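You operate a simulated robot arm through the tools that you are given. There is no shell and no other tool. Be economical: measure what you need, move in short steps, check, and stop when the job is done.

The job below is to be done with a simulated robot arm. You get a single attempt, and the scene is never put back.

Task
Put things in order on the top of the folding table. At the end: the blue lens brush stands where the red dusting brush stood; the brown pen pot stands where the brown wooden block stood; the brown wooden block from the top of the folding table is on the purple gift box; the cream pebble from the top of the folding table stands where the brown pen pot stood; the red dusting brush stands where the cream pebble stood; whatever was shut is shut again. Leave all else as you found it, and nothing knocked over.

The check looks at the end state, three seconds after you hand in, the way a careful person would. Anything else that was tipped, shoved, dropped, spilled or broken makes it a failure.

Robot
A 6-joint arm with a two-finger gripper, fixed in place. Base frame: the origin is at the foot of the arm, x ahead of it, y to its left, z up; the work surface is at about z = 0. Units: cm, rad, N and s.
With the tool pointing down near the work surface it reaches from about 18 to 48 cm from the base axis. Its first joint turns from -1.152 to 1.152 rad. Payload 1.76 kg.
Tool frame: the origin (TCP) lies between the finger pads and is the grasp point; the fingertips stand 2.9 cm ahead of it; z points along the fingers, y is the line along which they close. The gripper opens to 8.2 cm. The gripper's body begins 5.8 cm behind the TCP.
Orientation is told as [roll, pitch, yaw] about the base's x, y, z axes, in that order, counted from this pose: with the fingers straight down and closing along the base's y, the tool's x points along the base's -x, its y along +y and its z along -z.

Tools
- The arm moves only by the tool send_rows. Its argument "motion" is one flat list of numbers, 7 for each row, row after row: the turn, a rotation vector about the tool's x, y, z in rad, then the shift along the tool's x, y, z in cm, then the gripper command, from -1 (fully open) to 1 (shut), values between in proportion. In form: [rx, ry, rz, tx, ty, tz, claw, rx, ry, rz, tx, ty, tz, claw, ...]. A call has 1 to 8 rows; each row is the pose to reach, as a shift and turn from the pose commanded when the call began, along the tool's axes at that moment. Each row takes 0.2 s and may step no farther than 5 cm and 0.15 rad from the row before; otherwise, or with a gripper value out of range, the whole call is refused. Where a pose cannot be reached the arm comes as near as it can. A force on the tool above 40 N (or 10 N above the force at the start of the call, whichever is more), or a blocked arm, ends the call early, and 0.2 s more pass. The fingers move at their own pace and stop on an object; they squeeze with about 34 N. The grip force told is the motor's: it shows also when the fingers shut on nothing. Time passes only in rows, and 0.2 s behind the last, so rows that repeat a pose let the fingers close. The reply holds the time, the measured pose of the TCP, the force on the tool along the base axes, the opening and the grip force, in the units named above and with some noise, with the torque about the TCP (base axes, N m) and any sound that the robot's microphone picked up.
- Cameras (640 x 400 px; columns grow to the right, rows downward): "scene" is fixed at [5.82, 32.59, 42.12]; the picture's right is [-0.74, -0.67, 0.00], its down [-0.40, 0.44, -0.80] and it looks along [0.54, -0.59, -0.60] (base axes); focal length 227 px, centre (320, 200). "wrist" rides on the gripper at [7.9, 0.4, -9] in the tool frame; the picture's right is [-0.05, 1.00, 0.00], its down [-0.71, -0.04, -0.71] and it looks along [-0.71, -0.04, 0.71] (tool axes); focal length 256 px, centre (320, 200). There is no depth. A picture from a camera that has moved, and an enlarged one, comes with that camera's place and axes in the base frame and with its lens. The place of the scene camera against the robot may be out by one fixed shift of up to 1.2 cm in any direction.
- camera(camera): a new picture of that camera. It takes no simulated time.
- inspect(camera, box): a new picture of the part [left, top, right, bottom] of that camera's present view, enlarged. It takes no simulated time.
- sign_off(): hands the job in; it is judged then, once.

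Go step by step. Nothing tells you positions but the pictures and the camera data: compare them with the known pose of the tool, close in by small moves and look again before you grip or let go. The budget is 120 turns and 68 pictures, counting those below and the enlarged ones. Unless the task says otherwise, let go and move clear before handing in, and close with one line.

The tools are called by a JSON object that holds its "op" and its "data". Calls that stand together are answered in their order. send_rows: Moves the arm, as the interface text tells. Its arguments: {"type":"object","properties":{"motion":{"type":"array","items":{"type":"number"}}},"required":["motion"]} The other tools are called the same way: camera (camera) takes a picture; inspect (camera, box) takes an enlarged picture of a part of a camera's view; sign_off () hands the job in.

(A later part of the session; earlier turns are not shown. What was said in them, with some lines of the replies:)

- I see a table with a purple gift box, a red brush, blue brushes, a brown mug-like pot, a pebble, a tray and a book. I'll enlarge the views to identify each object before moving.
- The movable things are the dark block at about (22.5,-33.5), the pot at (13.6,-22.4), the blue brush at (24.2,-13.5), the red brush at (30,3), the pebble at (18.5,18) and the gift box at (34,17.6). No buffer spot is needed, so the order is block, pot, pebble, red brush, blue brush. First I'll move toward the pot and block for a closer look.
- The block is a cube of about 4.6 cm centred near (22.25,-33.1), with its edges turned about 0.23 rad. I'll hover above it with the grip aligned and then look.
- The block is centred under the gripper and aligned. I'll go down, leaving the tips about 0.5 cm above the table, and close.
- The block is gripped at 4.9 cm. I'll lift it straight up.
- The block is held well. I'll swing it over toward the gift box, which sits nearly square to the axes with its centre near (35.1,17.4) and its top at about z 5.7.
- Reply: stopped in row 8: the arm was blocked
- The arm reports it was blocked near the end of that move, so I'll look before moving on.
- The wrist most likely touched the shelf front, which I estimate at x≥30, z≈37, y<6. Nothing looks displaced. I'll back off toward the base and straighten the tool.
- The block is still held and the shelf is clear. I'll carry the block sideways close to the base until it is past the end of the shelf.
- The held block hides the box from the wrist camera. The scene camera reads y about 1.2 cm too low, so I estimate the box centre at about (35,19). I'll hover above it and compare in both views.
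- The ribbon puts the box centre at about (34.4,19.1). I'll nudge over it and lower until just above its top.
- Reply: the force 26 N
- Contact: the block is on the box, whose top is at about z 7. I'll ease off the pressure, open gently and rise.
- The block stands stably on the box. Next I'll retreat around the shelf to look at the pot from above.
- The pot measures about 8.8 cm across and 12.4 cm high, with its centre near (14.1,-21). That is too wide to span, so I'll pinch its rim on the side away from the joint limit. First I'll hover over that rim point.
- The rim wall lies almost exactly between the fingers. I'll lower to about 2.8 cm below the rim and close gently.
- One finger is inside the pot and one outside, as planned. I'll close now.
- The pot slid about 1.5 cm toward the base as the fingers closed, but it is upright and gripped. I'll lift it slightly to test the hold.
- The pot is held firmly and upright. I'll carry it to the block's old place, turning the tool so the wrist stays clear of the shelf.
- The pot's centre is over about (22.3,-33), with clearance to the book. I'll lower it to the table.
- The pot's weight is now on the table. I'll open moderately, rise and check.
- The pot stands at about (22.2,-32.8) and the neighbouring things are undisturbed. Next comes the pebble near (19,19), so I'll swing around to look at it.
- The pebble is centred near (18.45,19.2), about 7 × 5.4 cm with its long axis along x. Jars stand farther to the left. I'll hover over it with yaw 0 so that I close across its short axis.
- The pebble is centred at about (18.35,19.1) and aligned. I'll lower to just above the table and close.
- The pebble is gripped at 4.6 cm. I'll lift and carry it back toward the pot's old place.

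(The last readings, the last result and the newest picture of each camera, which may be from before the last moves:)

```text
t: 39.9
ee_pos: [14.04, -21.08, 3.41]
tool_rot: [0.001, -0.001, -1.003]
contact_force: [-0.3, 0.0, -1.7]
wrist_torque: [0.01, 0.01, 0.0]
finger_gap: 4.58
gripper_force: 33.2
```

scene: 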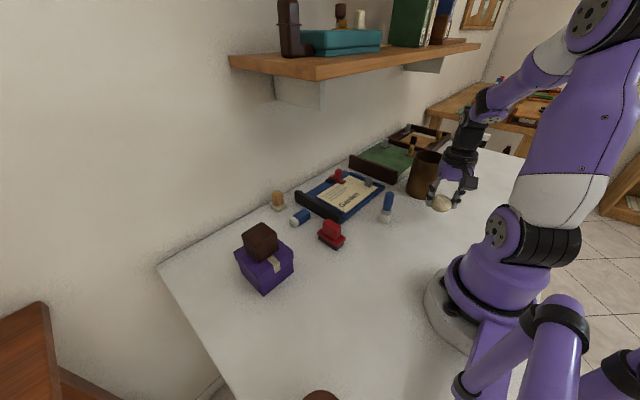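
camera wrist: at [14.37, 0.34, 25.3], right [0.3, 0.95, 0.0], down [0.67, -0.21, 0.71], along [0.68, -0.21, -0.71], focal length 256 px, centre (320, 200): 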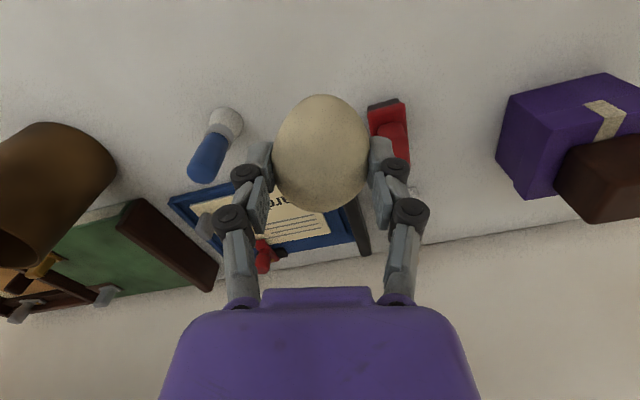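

{"op": "send_rows", "data": {"motion": [0, 0, 0, 0, 0, 0.12, 0.5, 0, 0, 0, 0, 0, 0.12, 0, 0, 0, 0, 0, 0, 0.12, -0.4, 0, 0, 0, 0, 0, 0.12, -0.8, 0, 0, 0, 0, 0, -2, -0.8, 0, 0, 0, 0, 0, -6, -0.8, 0, 0, 0, 2.5, 0, -10, -0.8, 0, 0, 0, 5, 0, -14, -0.8]}}

{"op": "camera", "data": {"camera": "wrist"}}

```text
t: 41.7
ee_pos: [11.29, -16.88, 17.5]
tool_rot: [0.003, 0.001, -1.003]
contact_force: [-0.1, 0.5, 0.3]
wrist_torque: [-0.02, -0.01, 0.01]
finger_gap: 7.42
gripper_force: 0.0
```

```text
26 pictures are left
camera wrist: at [7.33, -10.02, 26.47], right [0.87, 0.49, 0.0], down [0.35, -0.62, 0.71], along [0.35, -0.61, -0.71], focal length 256 px, centre (320, 200)
```

wrist: 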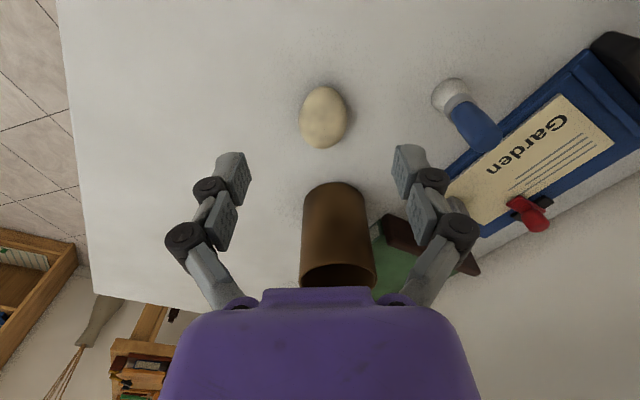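

The pebble sits at about (14,-20.9), where the pot was. Next is the red brush near (30,3).

{"op": "send_rows", "data": {"motion": [0, 0, -0.125, 0.6, 2.9, -1, -0.8, 0, 0, -0.25, 1.4, 5.7, -2, -0.8, 0, 0, -0.375, 2.6, 8.4, -3, -0.8, 0, 0, -0.5, 4.2, 11, -3, -0.8, 0, 0, -0.625, 6, 13.4, -3, -0.8, 0, 0, -0.75, 7.8, 15.7, -3, -0.8, 0, 0, -0.875, 9.5, 17.8, -3, -0.8, 0, 0, -1.003, 11.02, 19.73, -3, -0.8]}}

{"op": "camera", "data": {"camera": "wrist"}}

```text
t: 43.5
ee_pos: [21.99, 3.0, 20.47]
tool_rot: [0.0, -0.003, 0.004]
contact_force: [0.4, -0.5, -0.4]
wrist_torque: [-0.04, 0.02, -0.02]
finger_gap: 7.38
gripper_force: 0.3
```

```text
25 pictures are left
camera wrist: at [13.96, 3.34, 29.43], right [0.05, 1.0, 0.0], down [0.7, -0.04, 0.71], along [0.71, -0.04, -0.71], focal length 256 px, centre (320, 200)
```

wrist: 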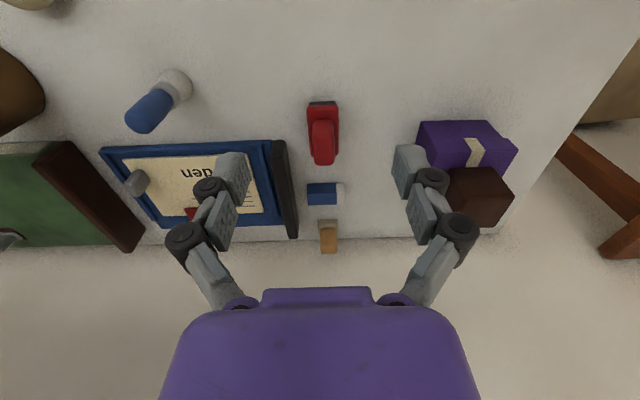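

{"op": "inspect", "data": {"camera": "wrist", "box": [270, 85, 390, 205]}}

{"op": "inspect", "data": {"camera": "scene", "box": [280, 190, 380, 260]}}

```text
3.33 times, centred on (330, 145) of wrist
camera zoom: at [13.96, 3.34, 29.43], right [0.05, 1.0, 0.0], down [0.7, -0.04, 0.71], along [0.71, -0.04, -0.71], focal length 853 px, centre (287, 383)
```

zoom: 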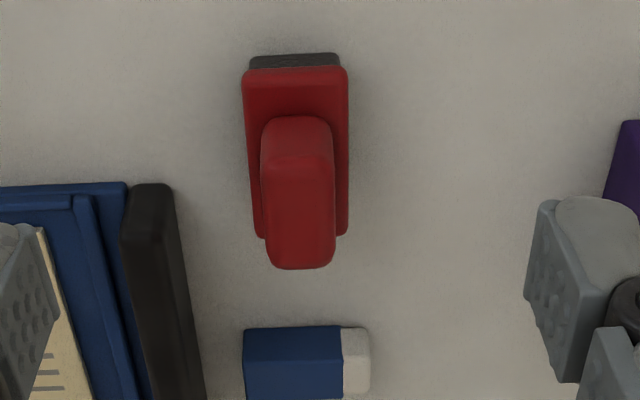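

```text
5.71 times, centred on (330, 225) of scene
camera zoom: at [5.82, 32.59, 42.12], right [-0.74, -0.67, 0.0], down [-0.4, 0.44, -0.8], along [0.54, -0.59, -0.6], focal length 1300 px, centre (263, 57)
```

zoom: 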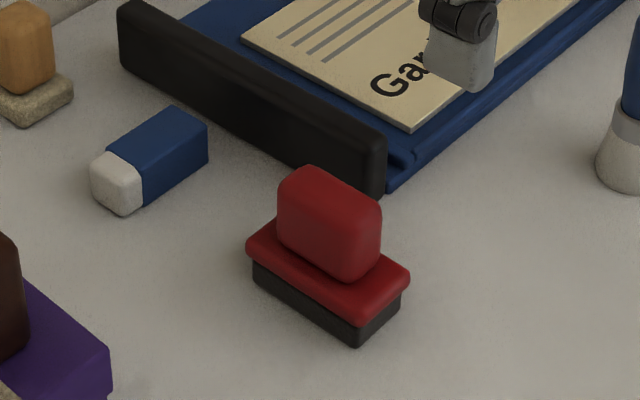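

The red brush is centred near (29.95,2.85) and lies along x, with a 2.6 cm wide handle whose top is at z≈5.4. I'll drop low first to stay under the shelf, then move forward above the handle.

{"op": "send_rows", "data": {"motion": [0, 0, 0, 0, 0, 4, -0.2, 0, 0, 0, 0, 0, 8, -0.2, 0, 0, 0, 0, 0, 10.9, -0.2, 0, 0, 0, -3, -0.05, 10.9, -0.2, 0, 0, 0, -6, -0.1, 10.9, -0.2, 0, 0, 0, -7.95, -0.15, 10.9, -0.2, 0, 0, 0, -7.95, -0.15, 10.9, -0.2]}}

{"op": "camera", "data": {"camera": "wrist"}}

{"op": "inspect", "data": {"camera": "scene", "box": [270, 110, 430, 260]}}

```text
t: 45.1
ee_pos: [29.9, 2.75, 9.65]
tool_rot: [-0.001, 0.0, 0.003]
contact_force: [-0.4, -0.7, 0.6]
wrist_torque: [0.02, 0.03, -0.02]
finger_gap: 4.92
gripper_force: 0.0
```

```text
22 pictures are left
camera wrist: at [21.92, 3.15, 18.62], right [0.05, 1.0, 0.0], down [0.7, -0.04, 0.71], along [0.71, -0.04, -0.71], focal length 256 px, centre (320, 200)
```

wrist: 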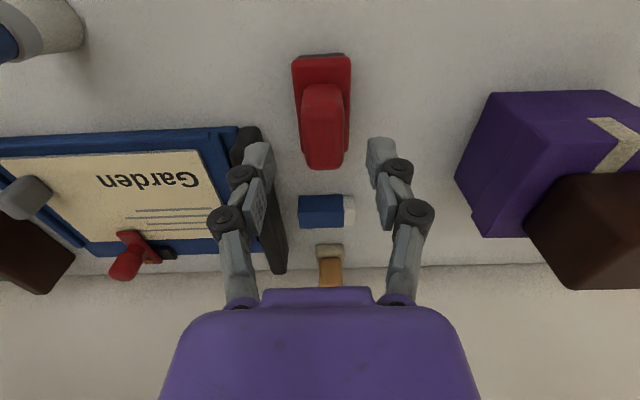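

```text
2.67 times, centred on (350, 185) of scene
camera zoom: at [5.82, 32.59, 42.12], right [-0.74, -0.67, 0.0], down [-0.4, 0.44, -0.8], along [0.54, -0.59, -0.6], focal length 606 px, centre (240, 240)
```

zoom: 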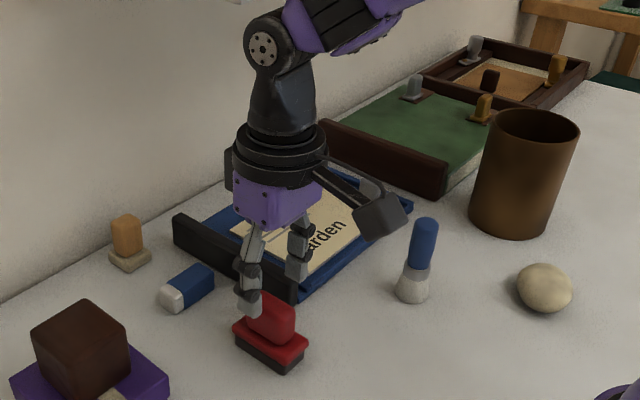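

The handle is centred. I'll lower until the fingertips are just above the red plate, then close.

{"op": "send_rows", "data": {"motion": [0, 0, 0, -0.2, 0.1, 2, -0.15, 0, 0, 0, -0.2, 0.1, 3.5, -0.15, 0, 0, 0, -0.2, 0.1, 4, -0.15, 0, 0, 0, -0.2, 0.1, 4, 0.1, 0, 0, 0, -0.2, 0.1, 4, 0.4, 0, 0, 0, -0.2, 0.1, 4, 0.7, 0, 0, 0, -0.2, 0.1, 4, 0.7]}}

{"op": "camera", "data": {"camera": "wrist"}}

```text
t: 46.7
ee_pos: [30.14, 3.04, 5.56]
tool_rot: [-0.001, -0.001, 0.002]
contact_force: [0.3, -0.2, 0.0]
wrist_torque: [-0.01, -0.02, 0.0]
finger_gap: 2.29
gripper_force: 34.0
```

```text
20 pictures are left
camera wrist: at [22.1, 3.28, 14.61], right [0.05, 1.0, 0.0], down [0.7, -0.04, 0.71], along [0.71, -0.04, -0.71], focal length 256 px, centre (320, 200)
```

wrist: 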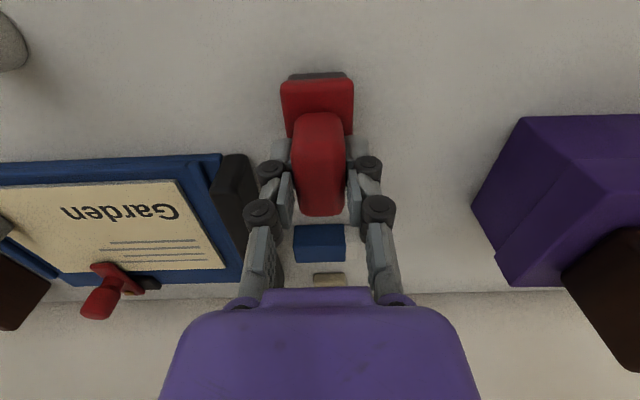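

The handle is gripped at 2.3 cm. I'll lift a little, back out from under the shelf, then go over to the pebble's old place.

{"op": "send_rows", "data": {"motion": [0, 0, 0, 0, 0, -1.5, 0.8, 0, 0, 0, 0, 0, -4, 0.8, 0, 0, 0, 4, 0, -4.5, 0.8, 0, 0, 0, 8, 0.5, -6, 0.8, 0, 0, 0, 10, 4.5, -7, 0.8, 0, 0, 0, 11, 8.5, -7, 0.8, 0, 0, 0, 11.5, 12.5, -7, 0.8, 0, 0, 0, 11.75, 16.1, -7, 0.8]}}

{"op": "camera", "data": {"camera": "wrist"}}

{"op": "camera", "data": {"camera": "scene"}}

```text
t: 48.5
ee_pos: [18.47, 19.18, 12.46]
tool_rot: [-0.001, -0.002, -0.001]
contact_force: [-1.0, 0.3, -0.4]
wrist_torque: [0.0, -0.01, 0.01]
finger_gap: 2.29
gripper_force: 34.2
```

```text
19 pictures are left
camera wrist: at [10.37, 19.47, 21.56], right [0.05, 1.0, 0.0], down [0.7, -0.04, 0.71], along [0.71, -0.04, -0.71], focal length 256 px, centre (320, 200)
```

wrist: 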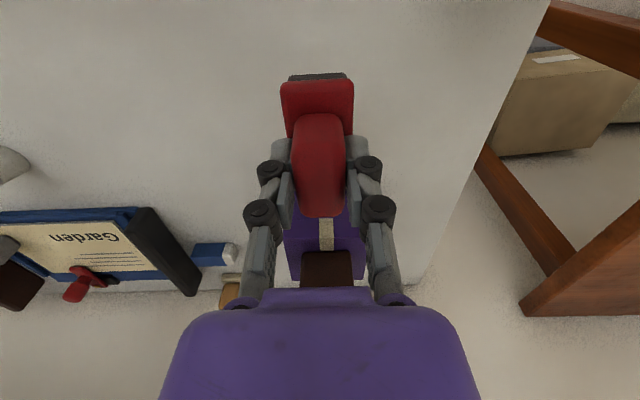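

```text
18 pictures are left
```

scene: 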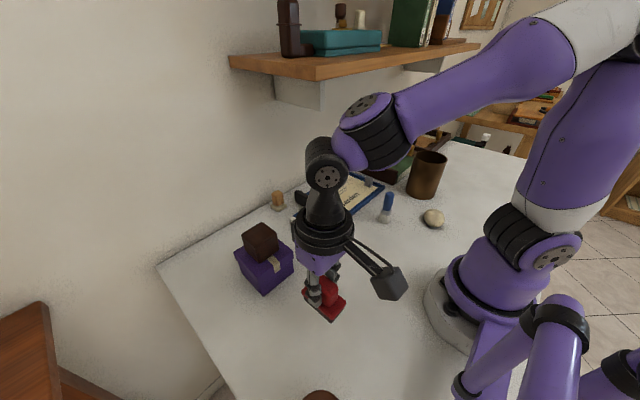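

The brush is over the pebble's old place, so I'll lower it.

{"op": "send_rows", "data": {"motion": [0, 0, 0, 0.1, -0.05, 3, 0.8, 0, 0, 0, 0.1, -0.05, 5.5, 0.8, 0, 0, 0, 0.1, -0.05, 6.6, 0.8, 0, 0, 0, 0.1, -0.05, 6.85, 0.8, 0, 0, 0, 0.1, -0.05, 6.85, 0.8]}}

```text
t: 49.7
ee_pos: [18.21, 18.88, 5.85]
tool_rot: [0.001, -0.002, 0.003]
contact_force: [-0.5, 0.4, -0.1]
wrist_torque: [-0.01, -0.01, -0.02]
finger_gap: 2.29
gripper_force: 34.3
```

{"op": "send_rows", "data": {"motion": [0, 0, 0, 0, 0, 0.12, 0.8, 0, 0, 0, 0, 0, 0.2, 0.8, 0, 0, 0, 0, 0, 0.2, 0.8]}}

```text
t: 50.5
ee_pos: [18.32, 18.91, 5.63]
tool_rot: [0.0, -0.001, 0.001]
contact_force: [-1.4, -3.1, 11.7]
wrist_torque: [-0.15, 0.08, 0.02]
finger_gap: 2.3
gripper_force: 34.0
```

The brush is touching the table. I'll release it and rise.

{"op": "send_rows", "data": {"motion": [0, 0, 0, 0, 0, -0.1, 0.8, 0, 0, 0, 0, 0, -0.1, 0.3, 0, 0, 0, 0, 0, -0.1, -0.1, 0, 0, 0, 0, 0, -0.1, -0.15, 0, 0, 0, 0, 0, -3, -0.15, 0, 0, 0, 0, 0, -7, -0.15, 0, 0, 0, 0, 0, -11, -0.15, 0, 0, 0, 0, 0, -13, -0.15]}}

{"op": "camera", "data": {"camera": "wrist"}}

```text
t: 52.3
ee_pos: [18.16, 18.94, 18.7]
tool_rot: [-0.002, -0.001, 0.002]
contact_force: [0.2, 0.8, -0.2]
wrist_torque: [0.02, 0.02, -0.02]
finger_gap: 4.73
gripper_force: 0.1
```

```text
17 pictures are left
camera wrist: at [10.19, 19.32, 27.53], right [0.05, 1.0, 0.0], down [0.71, -0.04, 0.71], along [0.71, -0.04, -0.71], focal length 256 px, centre (320, 200)
```

wrist: 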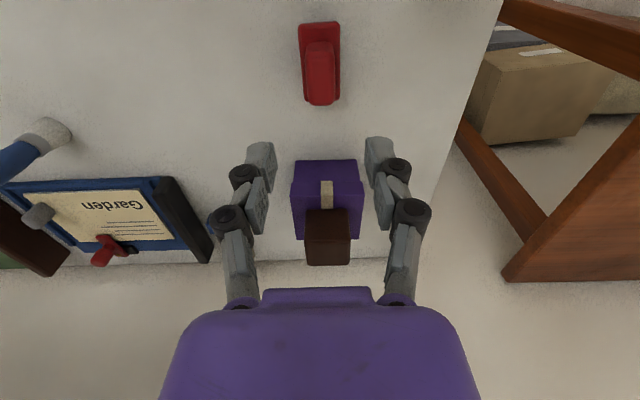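

The red brush is in place. Last is the blue lens brush near (24.1,-13.3).

{"op": "send_rows", "data": {"motion": [0, 0, 0.05, -1.8, -4, 0, -0.15, 0, 0, 0.1, -3.3, -8, 0, -0.15, 0, 0, 0.15, -3.8, -12.4, 0, -0.15, 0, 0, 0.2, -3.8, -16.9, 0, -0.15, 0, 0, 0.3, -3.3, -21.4, 0, -0.15, 0, 0, 0.4, -2.3, -25.9, 0, -0.15, 0, 0, 0.5, -0.3, -29.4, 0, -0.15, 0, 0, 0.5, -0.3, -29.4, 0, -0.15]}}

{"op": "camera", "data": {"camera": "wrist"}}

```text
t: 54.1
ee_pos: [18.59, -10.41, 18.55]
tool_rot: [0.002, -0.001, -0.498]
contact_force: [-0.3, -0.1, 0.2]
wrist_torque: [0.04, -0.02, 0.0]
finger_gap: 4.7
gripper_force: 0.1
```

```text
16 pictures are left
camera wrist: at [11.73, -6.33, 27.46], right [0.52, 0.85, 0.0], down [0.6, -0.37, 0.71], along [0.6, -0.37, -0.71], focal length 256 px, centre (320, 200)
```

wrist: 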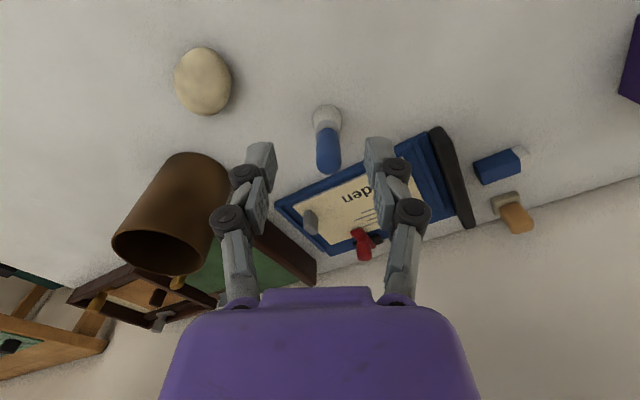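

{"op": "inspect", "data": {"camera": "wrist", "box": [280, 90, 380, 190]}}

{"op": "inspect", "data": {"camera": "scene", "box": [350, 170, 430, 230]}}

```text
4.00 times, centred on (330, 140) of wrist
camera zoom: at [11.73, -6.33, 27.46], right [0.52, 0.85, 0.0], down [0.6, -0.37, 0.71], along [0.6, -0.37, -0.71], focal length 1024 px, centre (280, 440)
```

zoom: 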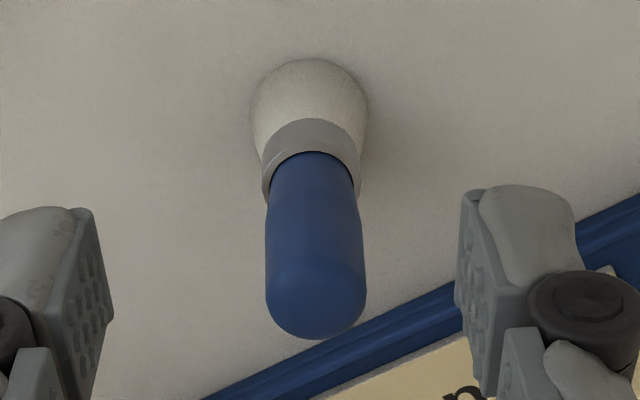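

```text
6.67 times, centred on (390, 200) of scene
camera zoom: at [5.82, 32.59, 42.12], right [-0.74, -0.67, 0.0], down [-0.4, 0.44, -0.8], along [0.54, -0.59, -0.6], focal length 1516 px, centre (-147, 200)
```

zoom: 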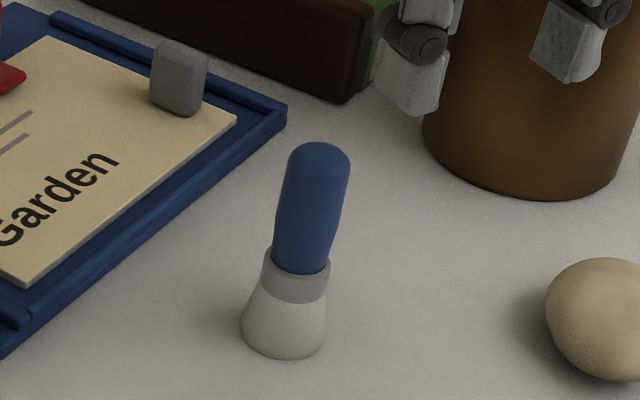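

The blue brush stands at about (24.15,-13.0), roughly 9 cm tall with a 2.3 cm handle. I'll hover over it and check the centring.

{"op": "send_rows", "data": {"motion": [0, 0, 0, -3, 0.2, 0, -0.3, 0, 0, 0, -6.13, 0.37, 1, -0.3, 0, 0, 0, -6.13, 0.37, 3.5, -0.3, 0, 0, 0, -6.13, 0.37, 4.5, -0.3, 0, 0, 0, -6.13, 0.37, 4.5, -0.3]}}

{"op": "camera", "data": {"camera": "wrist"}}

```text
t: 55.3
ee_pos: [24.2, -13.0, 13.95]
tool_rot: [0.002, -0.002, -0.499]
contact_force: [0.0, 0.7, -0.4]
wrist_torque: [0.01, -0.02, 0.0]
finger_gap: 5.35
gripper_force: 0.1
```

```text
13 pictures are left
camera wrist: at [17.31, -8.92, 23.06], right [0.52, 0.85, 0.0], down [0.6, -0.37, 0.71], along [0.6, -0.37, -0.71], focal length 256 px, centre (320, 200)
```

wrist: 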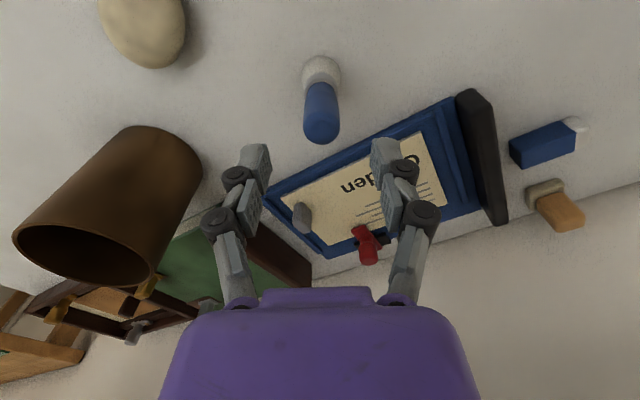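

The brush is centred between the fingers. I'll lower to mid-handle and close.

{"op": "send_rows", "data": {"motion": [0, 0, 0, 0.25, 0, 3, -0.3, 0, 0, 0, 0.25, 0, 6, -0.3, 0, 0, 0, 0.25, 0, 7.05, -0.3, 0, 0, 0, 0.25, 0, 7.05, 0, 0, 0, 0, 0.25, 0, 7.05, 0.3, 0, 0, 0, 0.25, 0, 7.05, 0.6, 0, 0, 0, 0.25, 0, 7.05, 0.6]}}

{"op": "camera", "data": {"camera": "wrist"}}

```text
t: 56.9
ee_pos: [24.04, -12.91, 7.11]
tool_rot: [0.002, -0.003, -0.5]
contact_force: [0.1, -0.3, 0.6]
wrist_torque: [-0.01, 0.01, -0.01]
finger_gap: 2.18
gripper_force: 34.5
```

```text
12 pictures are left
camera wrist: at [17.13, -8.84, 16.04], right [0.52, 0.85, 0.0], down [0.6, -0.37, 0.71], along [0.6, -0.37, -0.71], focal length 256 px, centre (320, 200)
```

wrist: 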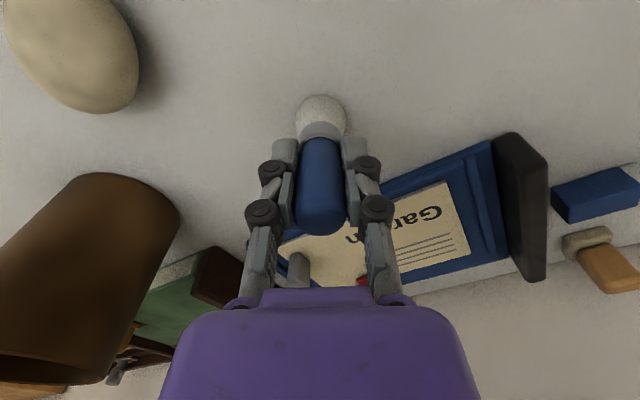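

The handle is gripped at 2.2 cm. I'll lift it and carry it around to the red brush's old place.

{"op": "send_rows", "data": {"motion": [0, 0, 0, 0, 0, -1.5, 0.7, 0, 0, 0, 0, 0, -4, 0.7, 0, 0, -0.1, 3.34, 0.91, -5, 0.7, 0, 0, -0.2, 5.94, 4.62, -5, 0.7, 0, 0, -0.32, 7.66, 8.81, -5, 0.7, 0, 0, -0.42, 9.33, 12.91, -5, 0.7, 0, 0, -0.5, 9.33, 12.91, -5, 0.7, 0, 0, -0.5, 9.33, 12.91, -4, 0.7]}}

```text
t: 58.7
ee_pos: [21.91, 2.79, 11.03]
tool_rot: [0.002, -0.001, 0.001]
contact_force: [-0.3, -0.3, -0.7]
wrist_torque: [-0.01, -0.01, 0.0]
finger_gap: 2.12
gripper_force: 34.1
```

{"op": "send_rows", "data": {"motion": [0, 0, 0, -3, 0.1, 0.5, 0.7, 0, 0, 0, -6, 0.1, 1, 0.7, 0, 0, 0, -8.05, 0.1, 1, 0.7, 0, 0, 0, -8.05, 0.1, 2.5, 0.7, 0, 0, 0, -8.05, 0.1, 3.4, 0.7, 0, 0, 0, -8.05, 0.1, 3.8, 0.7, 0, 0, 0, -8.05, 0.1, 3.8, 0.7]}}

{"op": "inspect", "data": {"camera": "scene", "box": [270, 110, 430, 260]}}

```text
t: 60.3
ee_pos: [29.92, 2.86, 7.28]
tool_rot: [0.0, -0.002, 0.001]
contact_force: [0.5, -0.6, -0.8]
wrist_torque: [-0.03, 0.02, 0.0]
finger_gap: 2.18
gripper_force: 33.7
```

```text
2.67 times, centred on (350, 185) of scene
camera zoom: at [5.82, 32.59, 42.12], right [-0.74, -0.67, 0.0], down [-0.4, 0.44, -0.8], along [0.54, -0.59, -0.6], focal length 606 px, centre (240, 240)
```

zoom: 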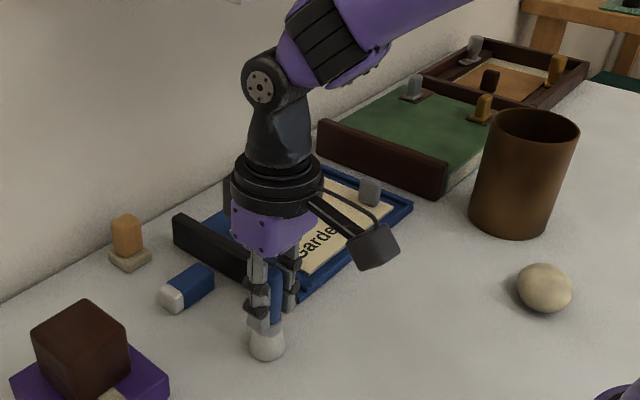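

{"op": "send_rows", "data": {"motion": [0, 0, 0, 0, 0, 0.15, 0.7, 0, 0, 0, 0, 0, 0.25, 0.7, 0, 0, 0, 0, 0, 0.25, 0.7]}}

```text
t: 61.1
ee_pos: [30.01, 3.04, 7.03]
tool_rot: [0.001, -0.001, 0.002]
contact_force: [-4.4, -0.4, 9.6]
wrist_torque: [-0.07, 0.26, 0.0]
finger_gap: 2.17
gripper_force: 34.3
```

The brush is touching the table. I'll release it, rise a bit, and back away toward the base with the fingers on either side of the brush.

{"op": "send_rows", "data": {"motion": [0, 0, 0, 0, 0, -0.08, 0.7, 0, 0, 0, 0, 0, -0.08, 0.3, 0, 0, 0, 0, 0, -0.08, -0.1, 0, 0, 0, 0, 0, -0.08, -0.3, 0, 0, 0, 0, 0, -2.5, -0.3, 0, 0, 0, 0, 0, -4.6, -0.3, 0, 0, 0, 4, 0, -4.8, -0.3, 0, 0, 0, 8, 0, -6, -0.3]}}

{"op": "send_rows", "data": {"motion": [0, 0, 0, 0, 0, -4, -0.3, 0, 0, 0, 0, -3, -8, -0.3, 0, 0, 0, 0, -6, -11, -0.3, 0, 0, 0, 0, -6, -11, -0.3]}}

{"op": "camera", "data": {"camera": "scene"}}

{"op": "camera", "data": {"camera": "wrist"}}

```text
t: 62.9
ee_pos: [22.01, 2.93, 12.96]
tool_rot: [0.0, -0.003, 0.002]
contact_force: [1.0, -0.3, -0.4]
wrist_torque: [-0.04, -0.01, 0.0]
finger_gap: 5.33
gripper_force: 0.0
```

```text
t: 63.9
ee_pos: [21.92, -3.04, 24.1]
tool_rot: [-0.001, -0.002, 0.002]
contact_force: [0.8, 0.1, -0.4]
wrist_torque: [0.0, -0.01, 0.0]
finger_gap: 5.33
gripper_force: 0.1
```

```text
10 pictures are left
```

scene: 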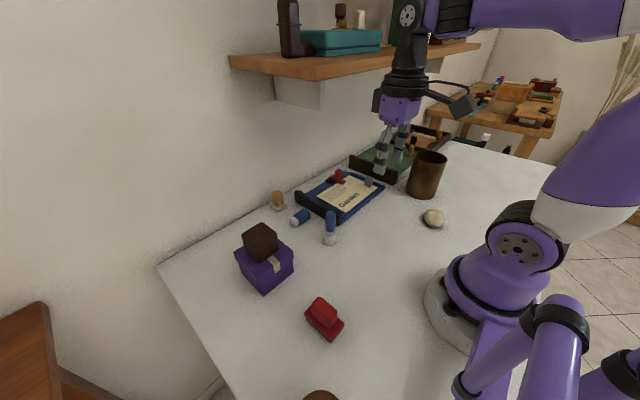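

```text
9 pictures are left
camera wrist: at [13.9, -2.65, 32.97], right [0.05, 1.0, 0.0], down [0.7, -0.04, 0.71], along [0.71, -0.04, -0.71], focal length 256 px, centre (320, 200)
```

wrist: 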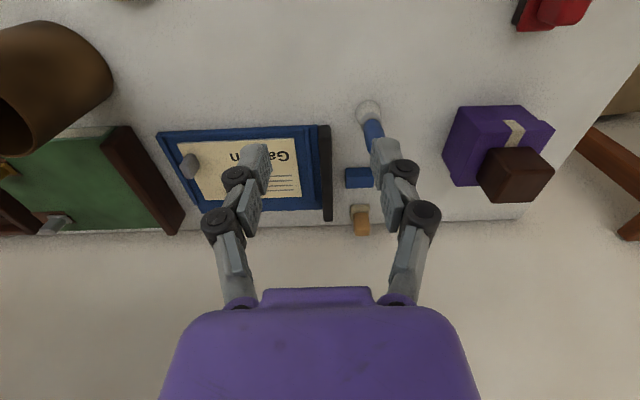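

Everything is in its new place, upright, with the arm clear and the rest of the scene unchanged, so I'm handing in.

{"op": "sign_off", "data": {}}

```text
The job is handed in.
```

The block is on the gift box; the pot, pebble, red brush and blue brush stand in their new places, and the arm is clear. The wrist touched something once, most likely the shelf edge, but nothing visible moved.
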